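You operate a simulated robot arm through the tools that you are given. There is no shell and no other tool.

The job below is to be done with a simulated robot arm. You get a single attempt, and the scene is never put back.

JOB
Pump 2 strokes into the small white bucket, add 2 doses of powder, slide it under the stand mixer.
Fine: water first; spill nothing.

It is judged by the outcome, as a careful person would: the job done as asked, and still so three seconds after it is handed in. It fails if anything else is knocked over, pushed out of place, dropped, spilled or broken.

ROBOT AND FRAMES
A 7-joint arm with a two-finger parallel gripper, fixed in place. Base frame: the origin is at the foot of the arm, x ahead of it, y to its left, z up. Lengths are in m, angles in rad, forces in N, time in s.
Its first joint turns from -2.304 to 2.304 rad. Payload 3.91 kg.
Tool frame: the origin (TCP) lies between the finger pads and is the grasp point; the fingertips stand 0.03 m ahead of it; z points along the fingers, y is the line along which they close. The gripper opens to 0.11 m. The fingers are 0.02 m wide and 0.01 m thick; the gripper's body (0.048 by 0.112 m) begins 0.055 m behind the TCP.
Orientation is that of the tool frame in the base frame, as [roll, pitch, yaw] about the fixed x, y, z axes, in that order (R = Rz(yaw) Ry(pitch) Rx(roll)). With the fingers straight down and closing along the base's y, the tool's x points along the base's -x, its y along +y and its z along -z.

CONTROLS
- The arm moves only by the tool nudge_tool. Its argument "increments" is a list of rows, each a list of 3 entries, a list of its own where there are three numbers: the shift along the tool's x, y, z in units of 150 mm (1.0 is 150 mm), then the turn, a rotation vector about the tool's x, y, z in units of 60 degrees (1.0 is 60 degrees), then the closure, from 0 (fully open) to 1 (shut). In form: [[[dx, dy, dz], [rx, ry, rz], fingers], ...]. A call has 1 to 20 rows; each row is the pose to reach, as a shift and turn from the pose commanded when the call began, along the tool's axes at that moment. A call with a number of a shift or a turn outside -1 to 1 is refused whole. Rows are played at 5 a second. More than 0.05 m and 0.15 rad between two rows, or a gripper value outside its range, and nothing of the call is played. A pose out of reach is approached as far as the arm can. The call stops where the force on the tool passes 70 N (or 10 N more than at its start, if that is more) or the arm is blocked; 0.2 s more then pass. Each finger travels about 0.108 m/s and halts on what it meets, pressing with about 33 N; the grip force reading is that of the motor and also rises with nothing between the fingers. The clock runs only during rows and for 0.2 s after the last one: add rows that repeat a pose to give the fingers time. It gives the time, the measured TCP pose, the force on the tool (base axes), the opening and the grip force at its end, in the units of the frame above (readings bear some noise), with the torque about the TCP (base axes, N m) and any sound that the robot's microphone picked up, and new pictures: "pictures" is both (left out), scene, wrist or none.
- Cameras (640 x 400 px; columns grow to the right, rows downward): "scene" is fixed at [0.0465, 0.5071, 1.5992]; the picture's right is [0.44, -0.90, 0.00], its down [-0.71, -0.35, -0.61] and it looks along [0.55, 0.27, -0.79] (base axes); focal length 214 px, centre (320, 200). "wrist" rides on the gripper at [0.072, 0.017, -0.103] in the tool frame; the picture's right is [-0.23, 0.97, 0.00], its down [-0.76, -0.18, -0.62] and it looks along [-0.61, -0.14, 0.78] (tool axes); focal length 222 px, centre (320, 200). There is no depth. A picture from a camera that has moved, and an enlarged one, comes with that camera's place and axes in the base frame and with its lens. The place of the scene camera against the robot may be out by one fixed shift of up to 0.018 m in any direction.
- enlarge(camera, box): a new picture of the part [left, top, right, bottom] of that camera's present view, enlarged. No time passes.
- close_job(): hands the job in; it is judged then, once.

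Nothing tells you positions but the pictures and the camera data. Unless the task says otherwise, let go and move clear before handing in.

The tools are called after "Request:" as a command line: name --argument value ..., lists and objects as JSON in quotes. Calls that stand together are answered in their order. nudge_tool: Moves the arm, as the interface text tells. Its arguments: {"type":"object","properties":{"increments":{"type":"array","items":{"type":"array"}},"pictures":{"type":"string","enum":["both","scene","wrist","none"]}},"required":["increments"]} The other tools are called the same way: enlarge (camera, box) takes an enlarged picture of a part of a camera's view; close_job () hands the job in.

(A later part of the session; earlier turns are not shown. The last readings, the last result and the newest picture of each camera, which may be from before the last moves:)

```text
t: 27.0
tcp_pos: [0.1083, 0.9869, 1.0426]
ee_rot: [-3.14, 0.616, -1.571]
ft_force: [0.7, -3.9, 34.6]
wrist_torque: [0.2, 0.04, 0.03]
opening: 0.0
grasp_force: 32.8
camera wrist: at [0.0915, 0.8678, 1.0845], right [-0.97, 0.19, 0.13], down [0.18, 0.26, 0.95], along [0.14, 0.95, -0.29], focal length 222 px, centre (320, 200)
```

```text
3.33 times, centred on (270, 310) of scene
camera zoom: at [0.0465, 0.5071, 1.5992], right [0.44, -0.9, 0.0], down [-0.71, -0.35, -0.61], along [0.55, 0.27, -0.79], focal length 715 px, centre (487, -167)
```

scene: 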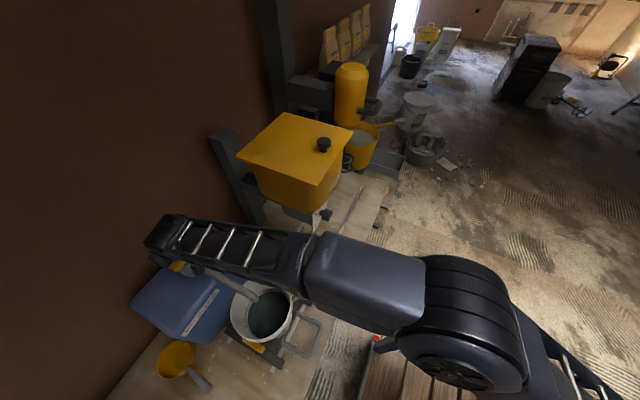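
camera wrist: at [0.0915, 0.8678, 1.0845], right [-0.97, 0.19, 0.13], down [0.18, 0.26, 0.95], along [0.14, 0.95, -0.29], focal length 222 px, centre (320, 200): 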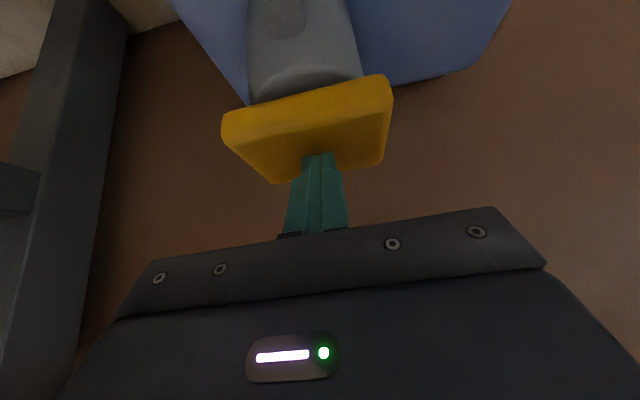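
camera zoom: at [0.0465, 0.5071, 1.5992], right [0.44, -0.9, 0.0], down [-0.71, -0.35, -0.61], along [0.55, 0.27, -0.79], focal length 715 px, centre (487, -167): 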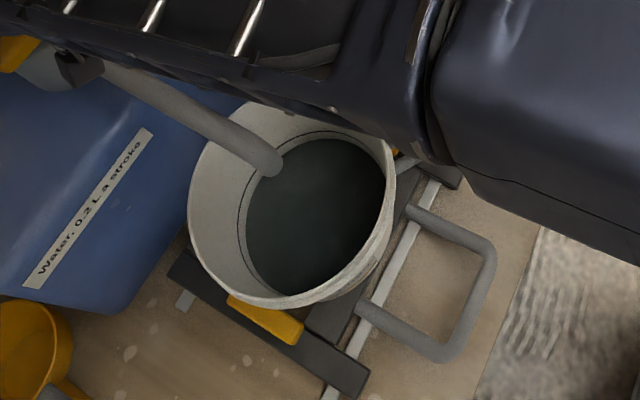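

The second stroke bottomed out identically (35 N at the same height) and the level rose slightly. I'll now lift straight up off the pad and pause to confirm there's no further flow.

Request:
nudge_tool --increments '[[[-0.039, 0, -0.056], [0, 0, 0], 1], [[-0.078, 0, -0.111], [0, 0, 0], 1], [[-0.117, 0, -0.167], [0, 0, 0], 1], [[-0.156, 0, -0.222], [0, 0, 0], 1], [[-0.195, 0, -0.278], [0, 0, 0], 1], [[-0.26, 0, -0.37], [0, 0, 0], 1], [[-0.36, 0, -0.514], [0, 0, 0], 1], [[-0.458, 0, -0.656], [0, 0, 0], 1], [[-0.458, 0, -0.656], [0, 0, 0], 1]]' --pictures "both"

Request:
enlarge --camera "scene" --box '[200, 250, 340, 370]'

```text
t: 29.0
tcp_pos: [0.1078, 0.9849, 1.1591]
ee_rot: [-3.141, 0.614, -1.57]
ft_force: [0.6, 0.2, -0.2]
wrist_torque: [0.0, -0.02, -0.02]
opening: 0.0
grasp_force: 33.3
camera wrist: at [0.0911, 0.8675, 1.2014], right [-0.97, 0.19, 0.13], down [0.18, 0.27, 0.95], along [0.14, 0.95, -0.29], focal length 222 px, centre (320, 200)
```

scene: 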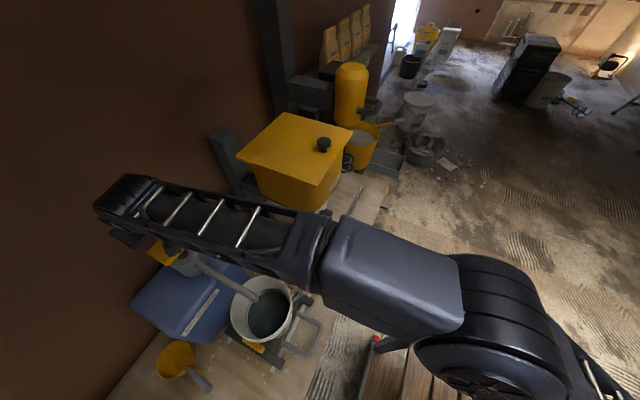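
wrist: 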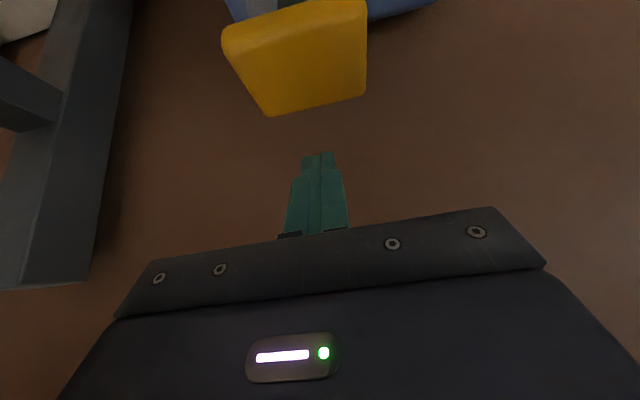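

```text
3.33 times, centred on (270, 310) of scene
camera zoom: at [0.0465, 0.5071, 1.5992], right [0.44, -0.9, 0.0], down [-0.71, -0.35, -0.61], along [0.55, 0.27, -0.79], focal length 715 px, centre (487, -167)
```

zoom: 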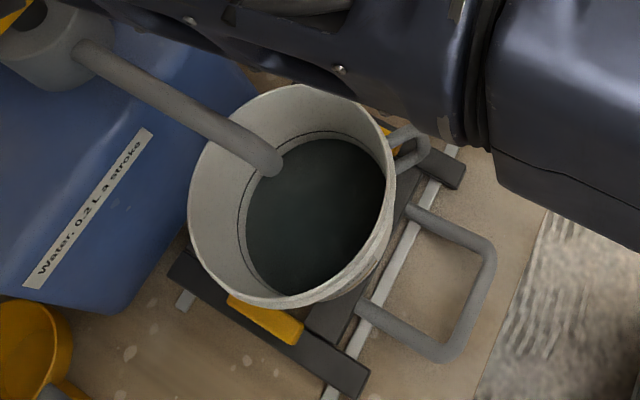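

Two strokes of water are in, with no drips or spills. Now I'll retreat and straighten the tool, heading for the carriage handle.

Request:
nudge_tool --increments '[[[0.105, 0, -0.141], [0, 0.097, 0], 1], [[0.21, 0, -0.282], [0, 0.194, 0], 1], [[0.315, 0, -0.423], [0, 0.291, 0], 1], [[0.42, 0, -0.564], [0, 0.389, 0], 1], [[0.525, 0, -0.705], [0, 0.486, 0], 1], [[0.63, 0, -0.846], [0, 0.583, 0], 1], [[0.63, 0, -0.846], [0, 0.583, 0], 1]]' --pictures "none"

```text
t: 30.6
tcp_pos: [0.1078, 0.8353, 1.2084]
ee_rot: [3.141, -0.002, -1.571]
ft_force: [-0.3, -0.3, 0.1]
wrist_torque: [0.02, 0.01, -0.03]
opening: 0.0001
grasp_force: 33.1
```

Request:
nudge_tool --increments '[[[0.25, 0.05, 0], [0, 0, 0], 0.8], [[0.5, 0.1, 0], [0, 0, 0], 0.6], [[0.75, 0.15, 0], [0, 0, 0], 0.5], [[1.0, 0.2, 0], [0, 0, 0], 0.5], [[1.0, 0.2, 0], [0, 0, 0], 0.5]]' --pictures "wrist"

```text
t: 31.8
tcp_pos: [0.0751, 0.6847, 1.2073]
ee_rot: [-3.141, 0.0, -1.57]
ft_force: [1.3, -1.2, -0.5]
wrist_torque: [-0.01, -0.01, -0.02]
opening: 0.055
grasp_force: 0.1
camera wrist: at [0.0588, 0.6132, 1.3112], right [-0.97, 0.23, 0.0], down [0.18, 0.76, 0.62], along [0.14, 0.61, -0.78], focal length 222 px, centre (320, 200)
```

wrist: 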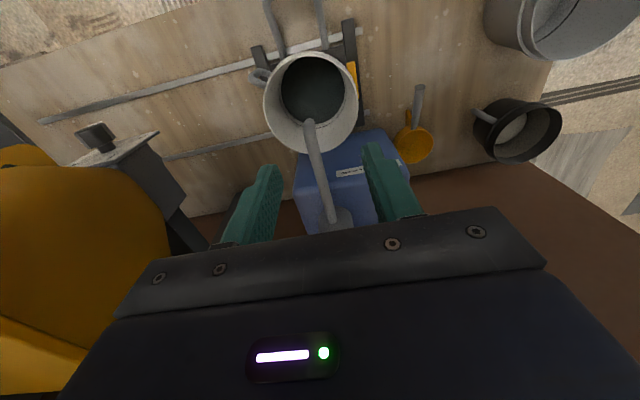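

The bucket holds the water, and the handle legs are just coming into view at top. I'll move back further over the handle.

Request:
nudge_tool --increments '[[[0.25, 0.0, 0], [0, 0, 0], 0.5], [[0.5, 0, 0], [0, 0, 0], 0.5], [[0.75, 0, 0], [0, 0, 0], 0.5], [[0.8, 0, 0], [0, 0, 0], 0.5], [[0.8, 0, 0], [0, 0, 0], 0.5]]' --pictures "wrist"

```text
t: 33.0
tcp_pos: [0.0777, 0.5634, 1.2093]
ee_rot: [3.141, 0.0, -1.57]
ft_force: [0.0, -0.6, 0.6]
wrist_torque: [0.03, 0.02, 0.0]
opening: 0.0554
grasp_force: 0.0
camera wrist: at [0.0619, 0.4929, 1.3112], right [-0.97, 0.23, 0.0], down [0.18, 0.76, 0.62], along [0.14, 0.61, -0.78], focal length 222 px, centre (320, 200)
```

wrist: 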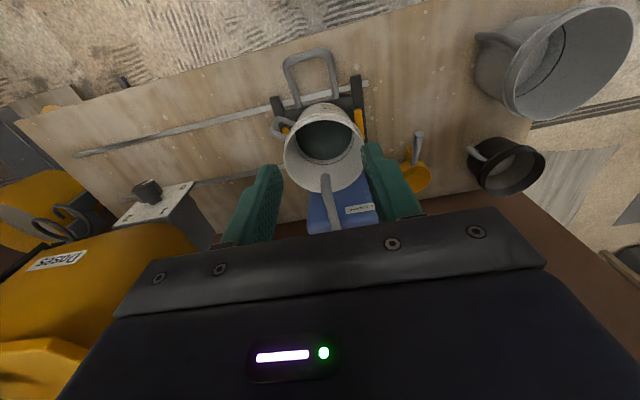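

Request:
enlarge --camera "wrist" --box '[250, 40, 390, 150]'

Request:
enlarge --camera "scene" --box '[220, 260, 350, 380]'

```text
3.64 times, centred on (320, 95) of wrist
camera zoom: at [0.0619, 0.4929, 1.3112], right [-0.97, 0.23, 0.0], down [0.18, 0.76, 0.62], along [0.14, 0.61, -0.78], focal length 808 px, centre (320, 582)
```

zoom: 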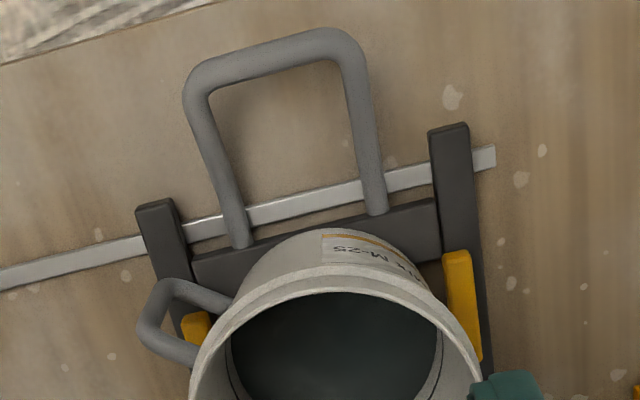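

```text
3.33 times, centred on (285, 320) of scene
camera zoom: at [0.0465, 0.5071, 1.5992], right [0.44, -0.9, 0.0], down [-0.71, -0.35, -0.61], along [0.55, 0.27, -0.79], focal length 715 px, centre (437, -200)
```

zoom: 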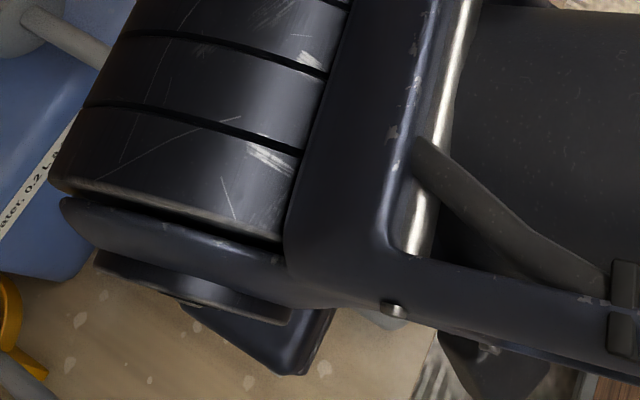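

The handle is a ~22 mm tube loop on the carriage: outer bar at y≈0.55, z≈0.67, legs near x≈0.054 and x≈0.16. I plan to grip the −x leg with the fingers closing along x, so pushing is positive. I'll descend for a closer view.

Request:
nudge_tool --increments '[[[-0.02, 0.04, 0.25], [0, 0, 0], 0.3], [[-0.04, 0.08, 0.5], [0, 0, 0], 0.2], [[-0.06, 0.12, 0.75], [0, 0, 0], 0.1], [[-0.08, 0.16, 1.0], [0, 0, 0], 0.0], [[-0.08, 0.16, 1.0], [0, 0, 0], 0.0]]' --pictures "wrist"

Request:
nudge_tool --increments '[[[0, 0, 0.25], [0, 0, 0], 0.0], [[0, 0, 0.5], [0, 0, 0], 0.0], [[0, 0, 0.75], [0, 0, 0], 0.0], [[0, 0, 0.9], [0, 0, 0], 0.0], [[0, 0, 0.9], [0, 0, 0], 0.0]]' --pictures "both"

```text
t: 34.2
tcp_pos: [0.0543, 0.5768, 1.0584]
ee_rot: [3.141, 0.0, -1.57]
ft_force: [1.1, -1.0, 0.5]
wrist_torque: [0.0, 0.02, -0.01]
opening: 0.1099
grasp_force: 0.0
camera wrist: at [0.0387, 0.5048, 1.1608], right [-0.97, 0.23, 0.0], down [0.18, 0.76, 0.62], along [0.14, 0.61, -0.78], focal length 222 px, centre (320, 200)
```

wrist: 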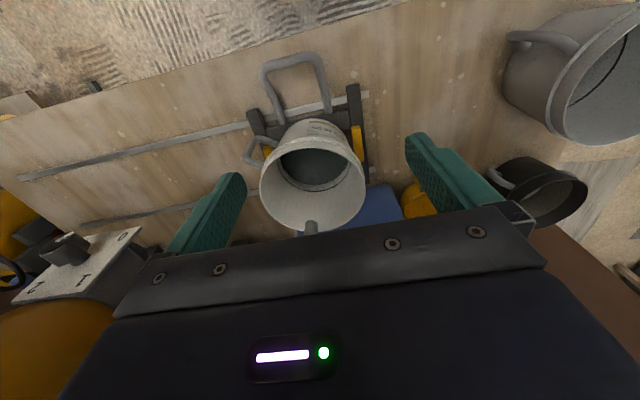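

```text
t: 35.4
tcp_pos: [0.0558, 0.5784, 0.923]
ee_rot: [-3.141, -0.001, -1.571]
ft_force: [0.4, 1.2, 0.0]
wrist_torque: [-0.03, 0.04, 0.01]
opening: 0.1101
grasp_force: 0.1
camera wrist: at [0.0394, 0.5059, 1.0254], right [-0.97, 0.23, 0.0], down [0.18, 0.76, 0.62], along [0.14, 0.61, -0.78], focal length 222 px, centre (320, 200)
```

scene: 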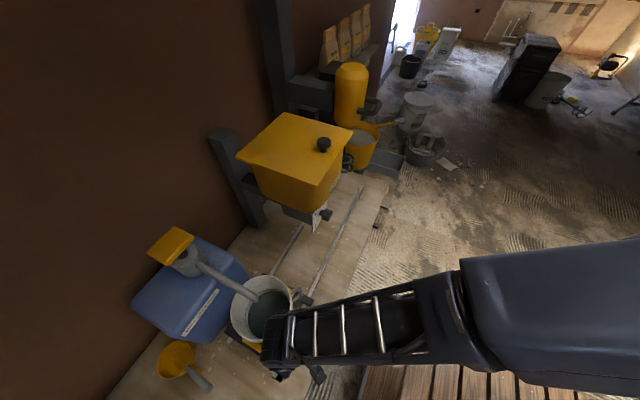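
wrist: 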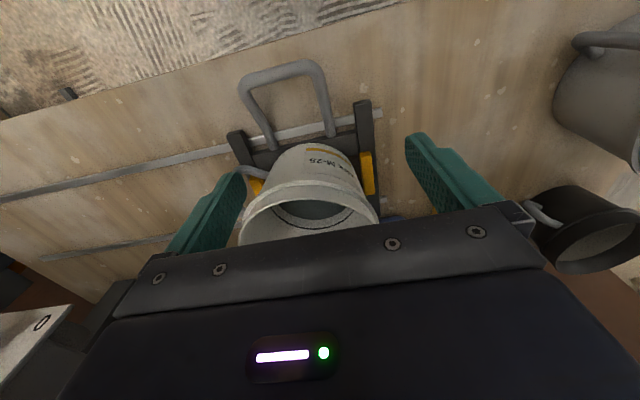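

Request:
enlarge --camera "wrist" --box '[220, 40, 400, 180]'

```text
2.86 times, centred on (310, 110) of wrist
camera zoom: at [0.0394, 0.5059, 1.0254], right [-0.97, 0.23, 0.0], down [0.18, 0.76, 0.62], along [0.14, 0.61, -0.78], focal length 635 px, centre (349, 457)
```

zoom: 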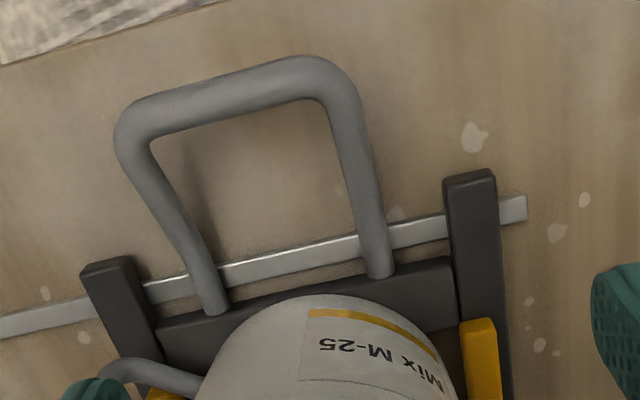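

The handle legs are at x≈0.056 and 0.165, sloping from z≈0.63 at the carriage up to ≈0.665 at the outer bar. I'll tilt 20° so the wrist stays clear of the hopper knob later, and approach the −x leg.

Request:
nudge_tool --increments '[[[0.03, 0, 0.2], [0, -0.083, 0], 0.2], [[0.06, 0, 0.4], [0, -0.167, 0], 0.4], [[0.09, 0, 0.6], [0, -0.25, 0], 0.45], [[0.12, 0, 0.82], [0, -0.333, 0], 0.45], [[0.12, 0, 0.82], [0, -0.333, 0], 0.45]]' --pictures "both"

```text
t: 36.6
tcp_pos: [0.0552, 0.5604, 0.7994]
ee_rot: [3.14, 0.35, -1.571]
ft_force: [-1.0, -0.1, 0.3]
wrist_torque: [0.04, 0.02, -0.04]
opening: 0.0603
grasp_force: 0.1
camera wrist: at [0.0377, 0.4571, 0.8712], right [-0.97, 0.21, 0.08], down [0.18, 0.5, 0.85], along [0.14, 0.84, -0.53], focal length 222 px, centre (320, 200)
```

scene: 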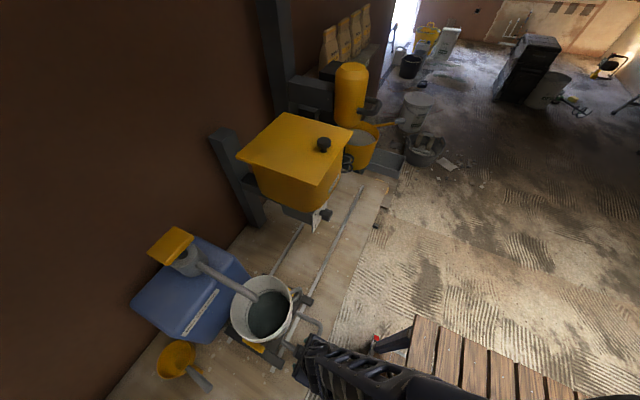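
wrist: 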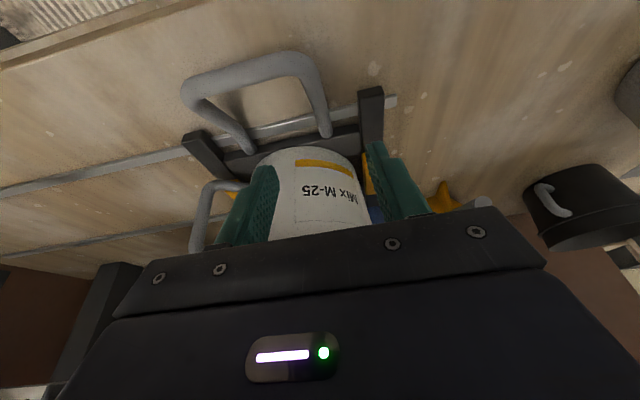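

Geometry confirmed: the leg's base is at [0.054, 0.669, 0.633] and the outer end at z≈0.67. I'll approach along the tool axis so the fingers straddle the −x leg.

Request:
nudge_tool --increments '[[[0.012, 0.01, 0.2], [0, 0, 0], 0.45], [[0.024, 0.01, 0.4], [0, 0, 0], 0.45], [[0.036, 0.01, 0.6], [0, 0, 0], 0.45], [[0.048, 0.01, 0.8], [0, 0, 0], 0.45], [[0.06, 0.01, 1.0], [0, 0, 0], 0.45], [[0.06, 0.01, 1.0], [0, 0, 0], 0.45]]' --pictures "both"

```text
t: 38.0
tcp_pos: [0.0547, 0.6036, 0.6571]
ee_rot: [3.141, 0.35, -1.572]
ft_force: [0.2, 0.3, 0.3]
wrist_torque: [0.0, -0.02, 0.02]
opening: 0.0605
grasp_force: 0.1
camera wrist: at [0.0378, 0.4998, 0.7283], right [-0.97, 0.21, 0.08], down [0.18, 0.5, 0.85], along [0.14, 0.84, -0.53], focal length 222 px, centre (320, 200)
```

scene: 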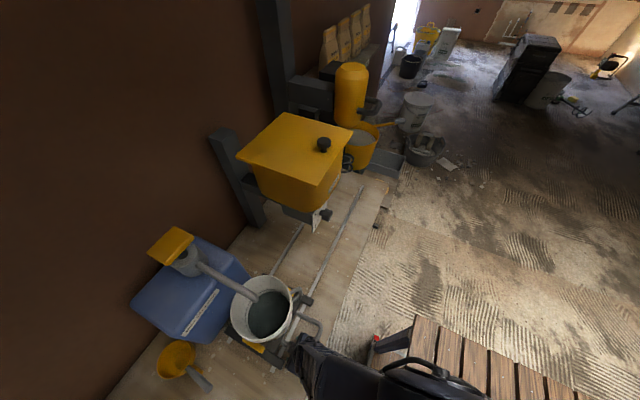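
wrist: 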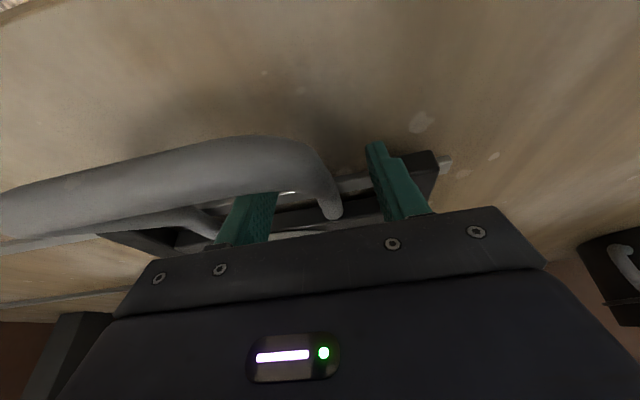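

The leg lies between the fingers. I'll close on it.

Request:
nudge_tool --increments '[[[0, 0, 0], [0, 0, 0], 0.6], [[0, 0, 0], [0, 0, 0], 0.75], [[0, 0, 0], [0, 0, 0], 1], [[0, 0, 0], [0, 0, 0], 1], [[0, 0, 0], [0, 0, 0], 1]]' --pictures "wrist"

```text
t: 39.2
tcp_pos: [0.0544, 0.6036, 0.6587]
ee_rot: [-3.141, 0.349, -1.572]
ft_force: [5.0, 0.9, -0.8]
wrist_torque: [0.21, -0.04, 0.01]
opening: 0.0179
grasp_force: 44.8
camera wrist: at [0.0383, 0.4997, 0.7285], right [-0.97, 0.21, 0.08], down [0.18, 0.5, 0.85], along [0.14, 0.84, -0.53], focal length 222 px, centre (320, 200)
```

wrist: 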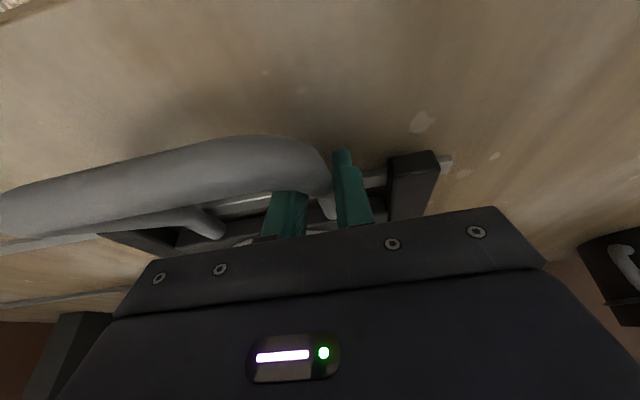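

The leg is gripped (18 mm). I'll begin sliding the carriage in +x gently and check resistance.

Request:
nudge_tool --increments '[[[0, -0.02, 0], [0, 0, 0], 1], [[0, -0.06, 0], [0, 0, 0], 1], [[0, -0.12, 0], [0, 0, 0], 1], [[0, -0.18, 0], [0, 0, 0], 1], [[0, -0.22, 0], [0, 0, 0], 1], [[0, -0.24, 0], [0, 0, 0], 1], [[0, -0.24, 0], [0, 0, 0], 1]]' --pictures "scene"

Request:
enlarge --camera "scene" --box '[200, 220, 360, 370]'

```text
t: 40.8
tcp_pos: [0.0902, 0.6032, 0.6569]
ee_rot: [-3.14, 0.349, -1.57]
ft_force: [0.0, -16.4, 11.4]
wrist_torque: [-0.96, -0.04, 0.09]
opening: 0.0179
grasp_force: 45.4
```

scene: 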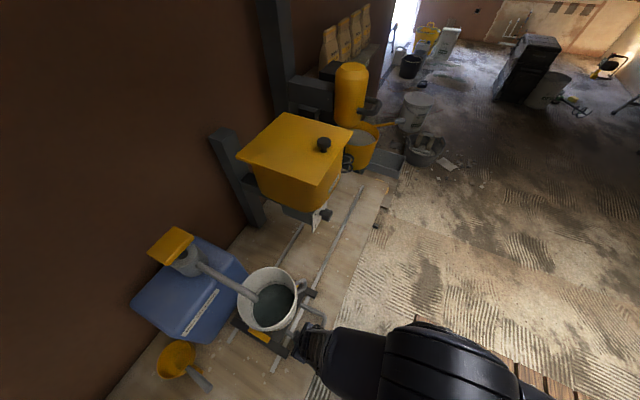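

```text
2.67 times, centred on (280, 295) of scene
camera zoom: at [0.0465, 0.5071, 1.5992], right [0.44, -0.9, 0.0], down [-0.71, -0.35, -0.61], along [0.55, 0.27, -0.79], focal length 572 px, centre (427, -53)
```

zoom: 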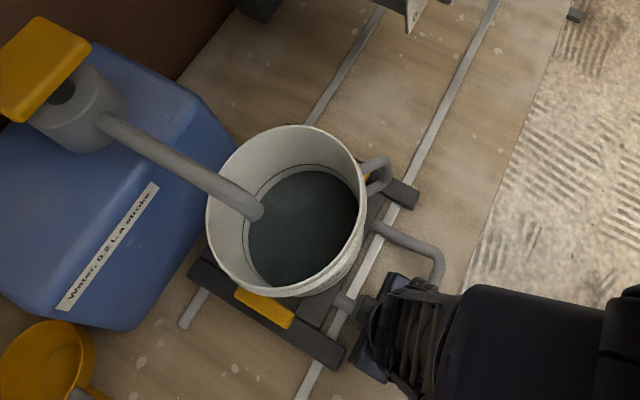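

The carriage slides with the bucket, with modest side force. I'll continue another few centimetres and watch whether the side force grows.

Request:
nudge_tool --increments '[[[0, -0.03, 0], [0, 0, 0], 1], [[0, -0.08, 0], [0, 0, 0], 1], [[0, -0.15, 0], [0, 0, 0], 1], [[0, -0.22, 0], [0, 0, 0], 1], [[0, -0.29, 0], [0, 0, 0], 1], [[0, -0.36, 0], [0, 0, 0], 1], [[0, -0.4, 0], [0, 0, 0], 1], [[0, -0.42, 0], [0, 0, 0], 1], [[0, -0.42, 0], [0, 0, 0], 1]]' --pictures "scene"

Request:
enlarge --camera "scene" --box '[200, 200, 360, 350]'

```text
t: 42.8
tcp_pos: [0.1534, 0.6032, 0.6575]
ee_rot: [3.14, 0.35, -1.571]
ft_force: [1.4, 11.1, 3.4]
wrist_torque: [1.04, -0.05, -0.02]
opening: 0.0179
grasp_force: 45.0
```

scene: 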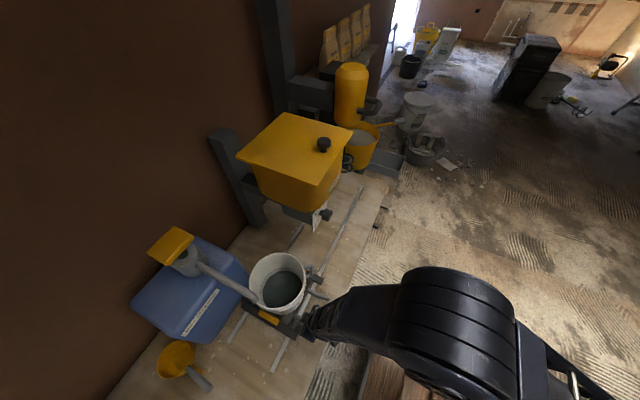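

```text
2.67 times, centred on (280, 275) of scene
camera zoom: at [0.0465, 0.5071, 1.5992], right [0.44, -0.9, 0.0], down [-0.71, -0.35, -0.61], along [0.55, 0.27, -0.79], focal length 572 px, centre (427, 0)
```

zoom: 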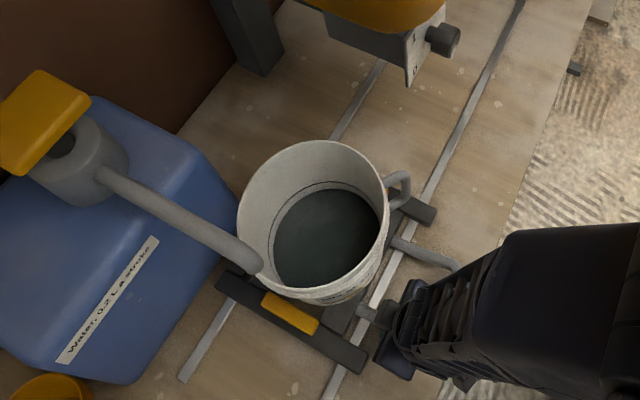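

Smooth so far: the force stays small and no water is lost. I'll slide another 0.15 m.

Request:
nudge_tool --increments '[[[0, -0.03, 0], [0, 0, 0], 1], [[0, -0.09, 0], [0, 0, 0], 1], [[0, -0.18, 0], [0, 0, 0], 1], [[0, -0.28, 0], [0, 0, 0], 1], [[0, -0.38, 0], [0, 0, 0], 1], [[0, -0.48, 0], [0, 0, 0], 1], [[0, -0.58, 0], [0, 0, 0], 1], [[0, -0.68, 0], [0, 0, 0], 1], [[0, -0.78, 0], [0, 0, 0], 1], [[0, -0.88, 0], [0, 0, 0], 1], [[0, -0.95, 0], [0, 0, 0], 1], [[0, -0.99, 0], [0, 0, 0], 1], [[0, -1.0, 0], [0, 0, 0], 1], [[0, -1.0, 0], [0, 0, 0], 1]]' --pictures "both"

Request:
enlarge --camera "scene" --box '[220, 150, 380, 300]'

```text
t: 45.8
tcp_pos: [0.3019, 0.603, 0.6568]
ee_rot: [3.14, 0.347, -1.572]
ft_force: [-0.1, -7.9, 8.1]
wrist_torque: [1.27, 0.02, -0.03]
opening: 0.0179
grasp_force: 44.9
camera wrist: at [0.2854, 0.4997, 0.7284], right [-0.97, 0.21, 0.08], down [0.18, 0.5, 0.85], along [0.14, 0.84, -0.53], focal length 222 px, centre (320, 200)
```

scene: 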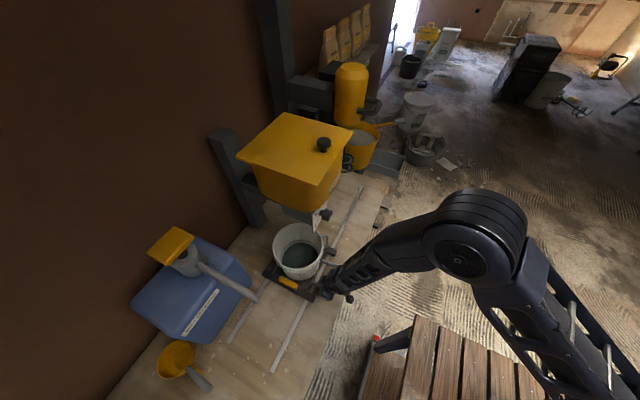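
wrist: 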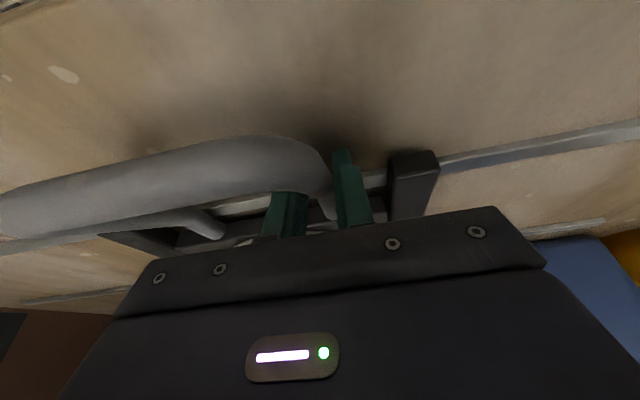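

```text
2.67 times, centred on (300, 225) of scene
camera zoom: at [0.0465, 0.5071, 1.5992], right [0.44, -0.9, 0.0], down [-0.71, -0.35, -0.61], along [0.55, 0.27, -0.79], focal length 572 px, centre (373, 133)
```

zoom: 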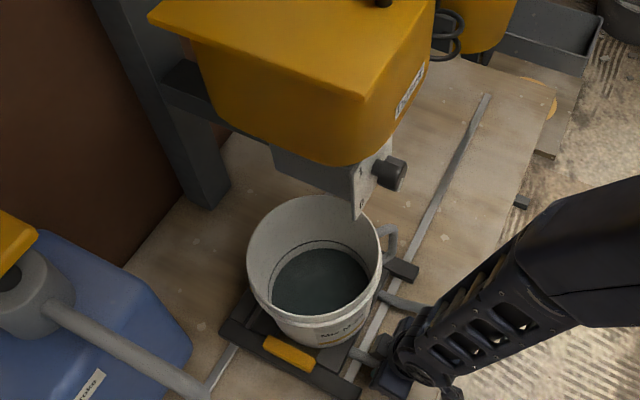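

The bucket rim is at about z 0.78, well below the hopper outlet (~0.9), and the arm clears the knob. About 0.104 m remains to centre it under the outlet at x≈0.458.

Request:
nudge_tool --increments '[[[0, -0.03, 0], [0, 0, 0], 1], [[0, -0.09, 0], [0, 0, 0], 1], [[0, -0.17, 0], [0, 0, 0], 1], [[0, -0.26, 0], [0, 0, 0], 1], [[0, -0.35, 0], [0, 0, 0], 1], [[0, -0.44, 0], [0, 0, 0], 1], [[0, -0.53, 0], [0, 0, 0], 1], [[0, -0.61, 0], [0, 0, 0], 1], [[0, -0.66, 0], [0, 0, 0], 1], [[0, -0.69, 0], [0, 0, 0], 1], [[0, -0.69, 0], [0, 0, 0], 1]]' --pictures "both"

Request:
enlarge --camera "scene" --box '[220, 130, 380, 280]'

```text
t: 48.2
tcp_pos: [0.4057, 0.6028, 0.6568]
ee_rot: [3.141, 0.348, -1.571]
ft_force: [-0.7, -9.7, -14.3]
wrist_torque: [0.99, -0.02, 0.08]
opening: 0.018
grasp_force: 45.6
camera wrist: at [0.3892, 0.4998, 0.7283], right [-0.97, 0.21, 0.08], down [0.18, 0.5, 0.85], along [0.14, 0.84, -0.53], focal length 222 px, centre (320, 200)
```

scene: 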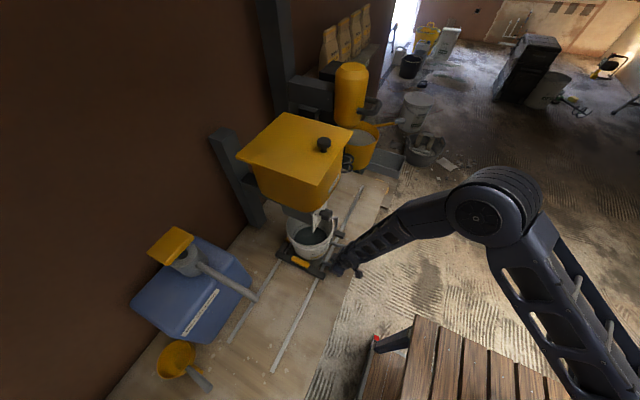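
wrist: 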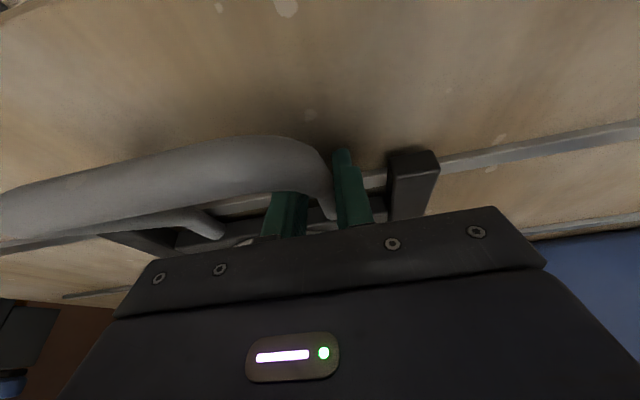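

```text
2.67 times, centred on (300, 205) of scene
camera zoom: at [0.0465, 0.5071, 1.5992], right [0.44, -0.9, 0.0], down [-0.71, -0.35, -0.61], along [0.55, 0.27, -0.79], focal length 572 px, centre (373, 187)
```

zoom: 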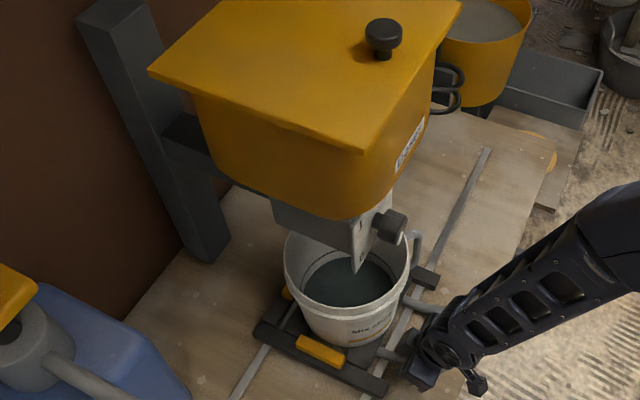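

The bucket appears beneath the hopper outlet. I'll release the handle, back out along the tool axis, and inspect the alignment from the front.

Request:
nudge_tool --increments '[[[0, 0, 0], [0, 0, 0], 0.8], [[0, 0, 0], [0, 0, 0], 0.6], [[0, 0, 0], [0, 0, 0], 0.45], [[0, 0, 0], [0, 0, 0], 0.45], [[0, 0, 0], [0, 0, 0], 0.45]]' --pictures "none"

Request:
nudge_tool --increments '[[[-0.012, 0, -0.15], [0, 0, 0], 0.45], [[-0.024, 0, -0.35], [0, 0, 0], 0.45], [[-0.036, 0, -0.6], [0, 0, 0], 0.45], [[-0.05, 0, -0.8], [0, 0, 0], 0.45], [[-0.06, 0, -1.0], [0, 0, 0], 0.45], [[-0.06, 0, -1.0], [0, 0, 0], 0.45]]' --pictures "both"

```text
t: 49.4
tcp_pos: [0.4066, 0.6025, 0.6573]
ee_rot: [3.141, 0.349, -1.571]
ft_force: [0.1, 0.7, 0.1]
wrist_torque: [0.01, 0.0, -0.02]
opening: 0.0607
grasp_force: 0.1
```

```text
t: 50.8
tcp_pos: [0.405, 0.5606, 0.8001]
ee_rot: [3.141, 0.35, -1.569]
ft_force: [-0.3, -0.8, 1.2]
wrist_torque: [0.05, 0.0, -0.02]
opening: 0.0604
grasp_force: 0.0
camera wrist: at [0.3893, 0.4574, 0.8721], right [-0.97, 0.21, 0.08], down [0.18, 0.5, 0.85], along [0.14, 0.84, -0.53], focal length 222 px, centre (320, 200)
```

scene: 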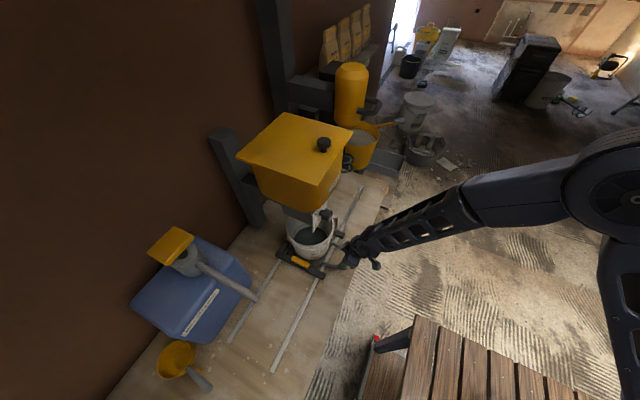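
wrist: 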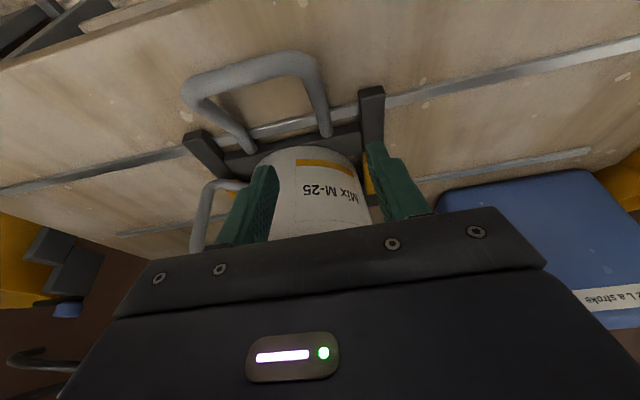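

I'll back away in −y and tilt the camera to look horizontally at the bucket and outlet.

Request:
nudge_tool --increments '[[[0.165, -0.067, -0.13], [0, -0.067, 0], 0.3], [[0.33, -0.133, -0.26], [0, -0.133, 0], 0.2], [[0.495, -0.2, -0.39], [0, -0.2, 0], 0.1], [[0.66, -0.267, -0.52], [0, -0.267, 0], 0.0], [[0.826, -0.333, -0.655], [0, -0.333, 0], 0.0], [[0.826, -0.333, -0.655], [0, -0.333, 0], 0.0]]' --pictures "both"

```text
t: 52.2
tcp_pos: [0.4564, 0.4125, 0.8535]
ee_rot: [3.141, 0.698, -1.571]
ft_force: [0.5, 0.7, 0.1]
wrist_torque: [0.0, 0.0, -0.01]
opening: 0.1102
grasp_force: 0.1
camera wrist: at [0.4396, 0.2906, 0.8841], right [-0.97, 0.17, 0.15], down [0.18, 0.18, 0.97], along [0.14, 0.97, -0.21], focal length 222 px, centre (320, 200)
```

scene: 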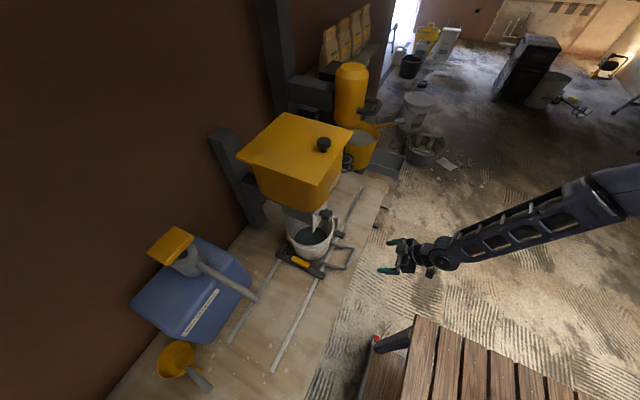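
wrist: 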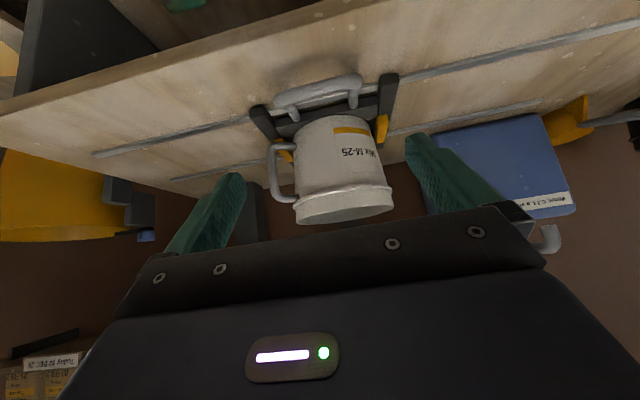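

The bucket centre is at x≈0.46 in this view. I'll raise the camera to see the outlet and bucket together.

Request:
nudge_tool --increments '[[[-0.13, 0, -0.153], [0, 0, 0], 0.0], [[-0.26, 0, -0.306], [0, 0, 0], 0.0], [[-0.39, 0, -0.46], [0, 0, 0], 0.0], [[-0.52, 0, -0.613], [0, 0, 0], 0.0], [[-0.643, 0, -0.766], [0, 0, 0], 0.0], [[-0.643, 0, -0.766], [0, 0, 0], 0.0]]' --pictures "wrist"

Request:
enlarge --camera "wrist" --box '[260, 60, 420, 220]'

```text
t: 53.6
tcp_pos: [0.4553, 0.4098, 1.0004]
ee_rot: [-3.14, 0.698, -1.572]
ft_force: [0.4, 0.3, -0.9]
wrist_torque: [0.02, -0.01, 0.01]
opening: 0.1102
grasp_force: 0.0
camera wrist: at [0.4391, 0.2884, 1.0328], right [-0.97, 0.17, 0.15], down [0.18, 0.18, 0.97], along [0.14, 0.97, -0.21], focal length 222 px, centre (320, 200)
```

wrist: 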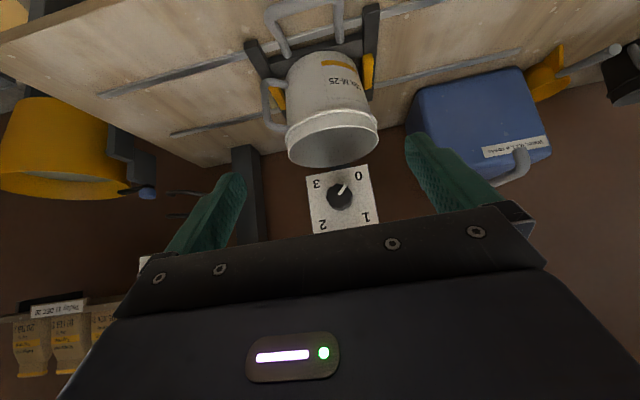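

```text
2.50 times, centred on (340, 140) of wrist
camera zoom: at [0.4391, 0.2884, 1.0328], right [-0.97, 0.17, 0.15], down [0.18, 0.18, 0.97], along [0.14, 0.97, -0.21], focal length 555 px, centre (270, 350)
```

zoom: 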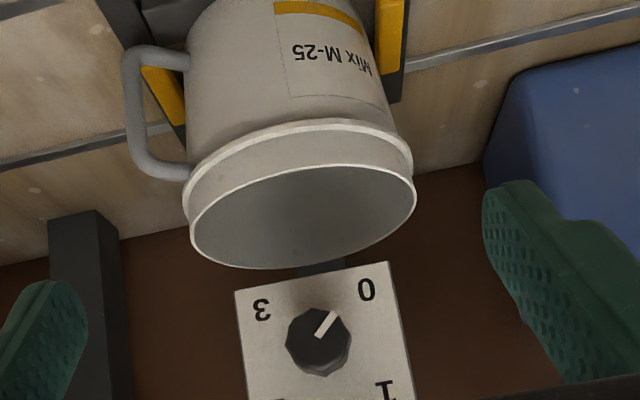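

The bucket and dial plate are aligned in x within a few millimetres, and the bucket mouth is directly below the outlet box. Next I'll level the tool to point at the knob at a stand-off distance.

Request:
nudge_tool --increments '[[[-0.042, -0.004, 0.098], [0, -0.119, 0], 0.0], [[-0.085, -0.007, 0.195], [0, -0.238, 0], 0.0], [[-0.127, -0.011, 0.293], [0, -0.357, 0], 0.0], [[-0.169, -0.014, 0.391], [0, -0.476, 0], 0.0], [[-0.211, -0.018, 0.489], [0, -0.595, 0], 0.0], [[-0.254, -0.021, 0.586], [0, -0.714, 0], 0.0], [[-0.296, -0.025, 0.684], [0, -0.833, 0], 0.0], [[-0.296, -0.025, 0.684], [0, -0.833, 0], 0.0]]' --pictures "both"

```text
t: 55.4
tcp_pos: [0.4576, 0.509, 0.9518]
ee_rot: [2.528, 1.569, -2.182]
ft_force: [-0.5, 0.9, -0.4]
wrist_torque: [0.03, -0.02, 0.0]
opening: 0.1099
grasp_force: 0.1
camera wrist: at [0.4417, 0.406, 0.8785], right [-0.97, 0.0, 0.23], down [0.18, -0.62, 0.76], along [0.14, 0.78, 0.61], focal length 222 px, centre (320, 200)
```

scene: 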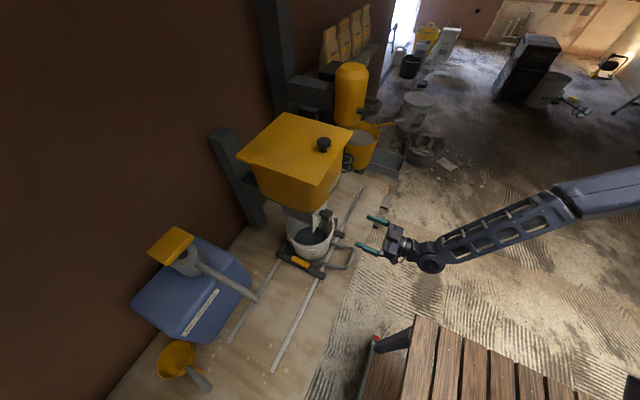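
wrist: 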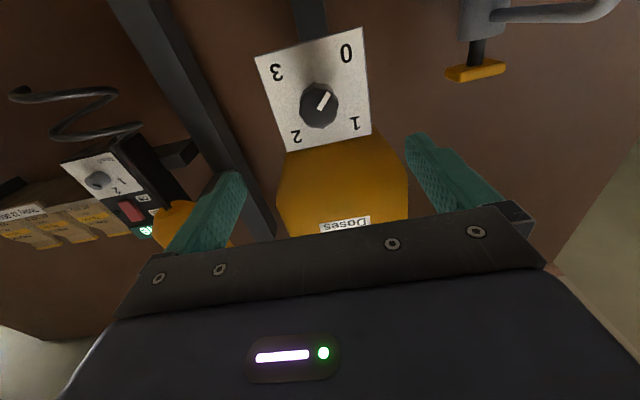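

Request:
enlarge --camera "wrist" --box '[240, 20, 400, 160]'

Request:
enlarge --camera "wrist" --box '[0, 60, 240, 270]'

```text
2.86 times, centred on (320, 90) of wrist
camera zoom: at [0.4417, 0.406, 0.8785], right [-0.97, 0.0, 0.23], down [0.18, -0.62, 0.76], along [0.14, 0.78, 0.61], focal length 635 px, centre (320, 514)
```

zoom: 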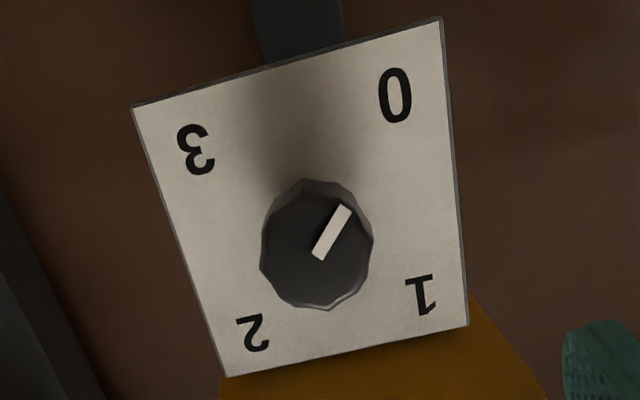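

```text
1.90 times, centred on (120, 165) of wrist
camera zoom: at [0.4417, 0.406, 0.8785], right [-0.97, 0.0, 0.23], down [0.18, -0.62, 0.76], along [0.14, 0.78, 0.61], focal length 423 px, centre (701, 267)
```

zoom: 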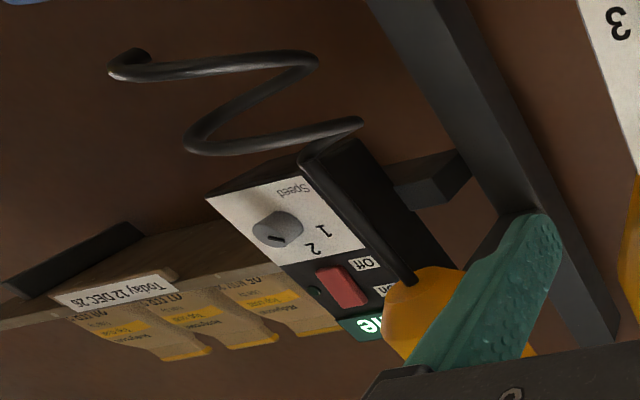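

The pointer sits at 0. At this stand-off I'll pre-rotate the wrist −90° about its axis, so the whole +180° turn can be made in one grip.

Request:
nudge_tool --increments '[[[0, 0, 0], [0, 0, -0.125], 0], [[0, 0, 0], [0, 0, -0.25], 0], [[0, 0, 0], [0, 0, -0.375], 0], [[0, 0, 0], [0, 0, -0.5], 0], [[0, 0, 0], [0, 0, -0.625], 0], [[0, 0, 0], [0, 0, -0.75], 0], [[0, 0, 0], [0, 0, -0.875], 0], [[0, 0, 0], [0, 0, -1.0], 0], [[0, 0, 0], [0, 0, -1.0], 0]]' --pictures "wrist"

```text
t: 57.4
tcp_pos: [0.4595, 0.51, 0.952]
ee_rot: [-1.574, 0.523, 0.0]
ft_force: [0.7, -0.8, -0.8]
wrist_torque: [-0.03, 0.0, -0.02]
opening: 0.11
grasp_force: 0.2
camera wrist: at [0.5137, 0.4067, 0.8993], right [-0.68, 0.0, -0.73], down [-0.57, -0.62, 0.53], along [-0.46, 0.78, 0.42], focal length 222 px, centre (320, 200)
```

wrist: 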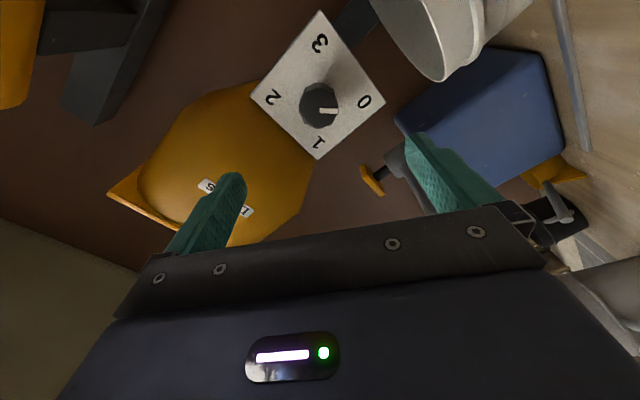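

Request:
nudge_tool --increments '[[[0, 0, 0], [0, 0, -0.125], 0], [[0, 0, 0], [0, 0, -0.25], 0], [[0, 0, 0], [0, 0, -0.375], 0], [[0, 0, 0], [0, 0, -0.5], 0], [[0, 0, 0], [0, 0, -0.5], 0]]' --pictures "both"

```text
t: 58.6
tcp_pos: [0.4588, 0.5094, 0.9514]
ee_rot: [-1.572, -0.002, 0.0]
ft_force: [0.0, 0.6, -0.8]
wrist_torque: [0.0, -0.02, 0.03]
opening: 0.1097
grasp_force: 0.1
camera wrist: at [0.5315, 0.4066, 0.9334], right [-0.23, 0.0, -0.97], down [-0.76, -0.62, 0.18], along [-0.61, 0.78, 0.14], focal length 222 px, centre (320, 200)
```

scene: 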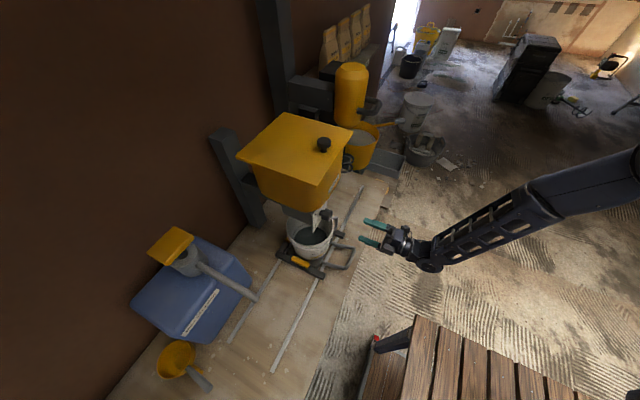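
wrist: 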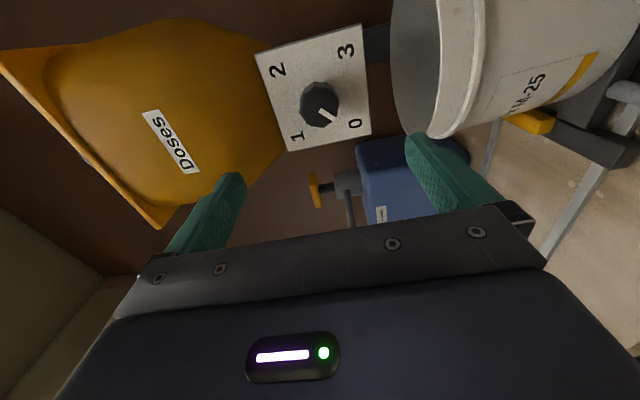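

Request:
enlarge --camera "wrist" --box '[240, 20, 400, 160]'

```text
2.86 times, centred on (320, 90) of wrist
camera zoom: at [0.5315, 0.4066, 0.9334], right [-0.23, 0.0, -0.97], down [-0.76, -0.62, 0.18], along [-0.61, 0.78, 0.14], focal length 635 px, centre (320, 514)
```

zoom: 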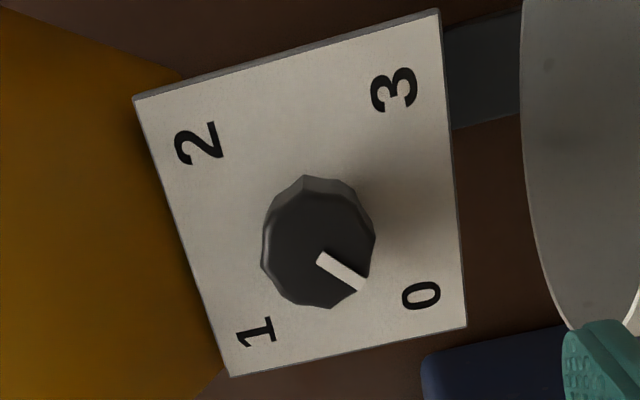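

The tool axis is lined up with the knob's axis (knob front ≈ y 0.652, plate ≈ y 0.698, Ø≈42 mm). I'll approach straight along +y with the fingers partly open, then check.

Request:
nudge_tool --increments '[[[0, 0, 0.15], [0, 0, 0], 0.2], [[0, 0, 0.35], [0, 0, 0], 0.33], [[0, 0, 0.5], [0, 0, 0], 0.33], [[0, 0, 0.6], [0, 0, 0], 0.33], [[0, 0, 0.6], [0, 0, 0], 0.33]]' --pictures "wrist"

```text
t: 59.8
tcp_pos: [0.4586, 0.5994, 0.9518]
ee_rot: [-1.571, -0.002, 0.001]
ft_force: [0.8, -0.6, 0.6]
wrist_torque: [0.02, 0.0, -0.01]
opening: 0.0739
grasp_force: 0.0
camera wrist: at [0.532, 0.497, 0.934], right [-0.23, 0.0, -0.97], down [-0.76, -0.62, 0.18], along [-0.61, 0.78, 0.14], focal length 222 px, centre (320, 200)
```

wrist: 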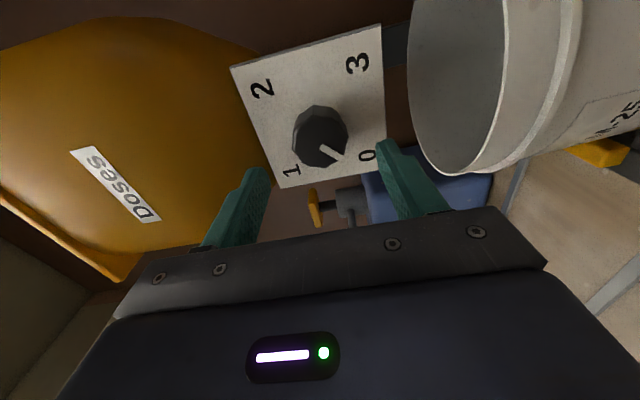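

The knob is centred between the fingers and its face is at y≈0.652 as estimated. I'll advance the last 5 cm.

Request:
nudge_tool --increments '[[[0, 0, 0.09], [0, 0, 0], 0.33], [[0, 0, 0.18], [0, 0, 0], 0.33], [[0, 0, 0.27], [0, 0, 0], 0.33], [[0, 0, 0.33], [0, 0, 0], 0.33], [[0, 0, 0.33], [0, 0, 0], 0.33]]' --pictures "both"

Request:
enlarge --camera "wrist" --box '[200, 60, 440, 250]'

```text
t: 61.0
tcp_pos: [0.4584, 0.6489, 0.9497]
ee_rot: [-1.573, -0.002, -0.001]
ft_force: [-0.4, -0.5, 0.1]
wrist_torque: [0.0, -0.01, -0.03]
opening: 0.0737
grasp_force: 0.1
camera wrist: at [0.5316, 0.546, 0.9327], right [-0.23, 0.0, -0.97], down [-0.76, -0.62, 0.18], along [-0.61, 0.78, 0.14], focal length 222 px, centre (320, 200)
```

scene: 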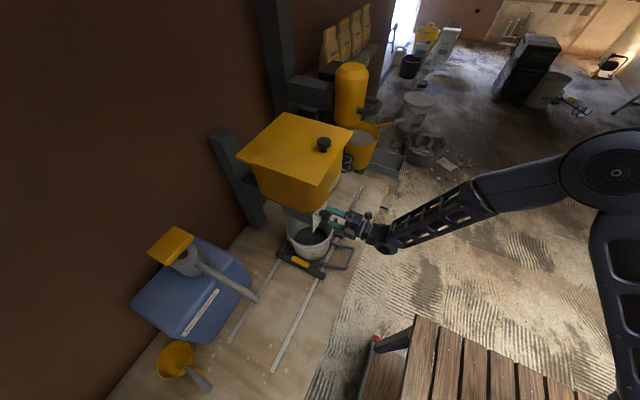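
wrist: 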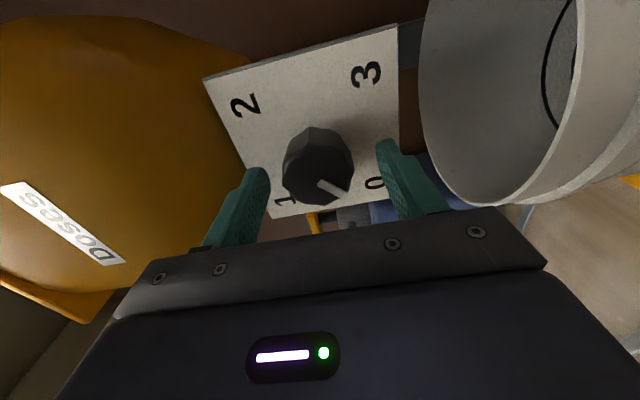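

```text
2.11 times, centred on (320, 155) of wrist
camera zoom: at [0.5316, 0.546, 0.9327], right [-0.23, 0.0, -0.97], down [-0.76, -0.62, 0.18], along [-0.61, 0.78, 0.14], focal length 468 px, centre (320, 295)
```

zoom: 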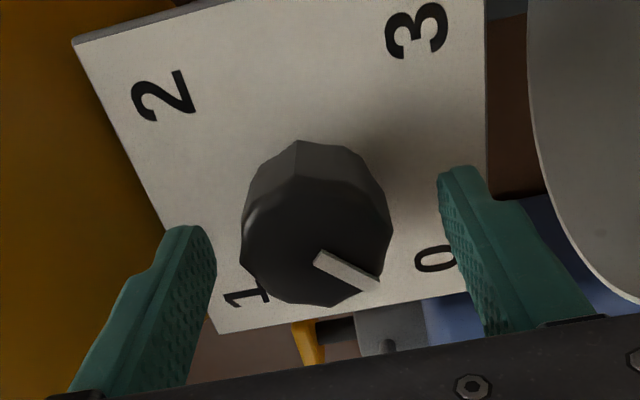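

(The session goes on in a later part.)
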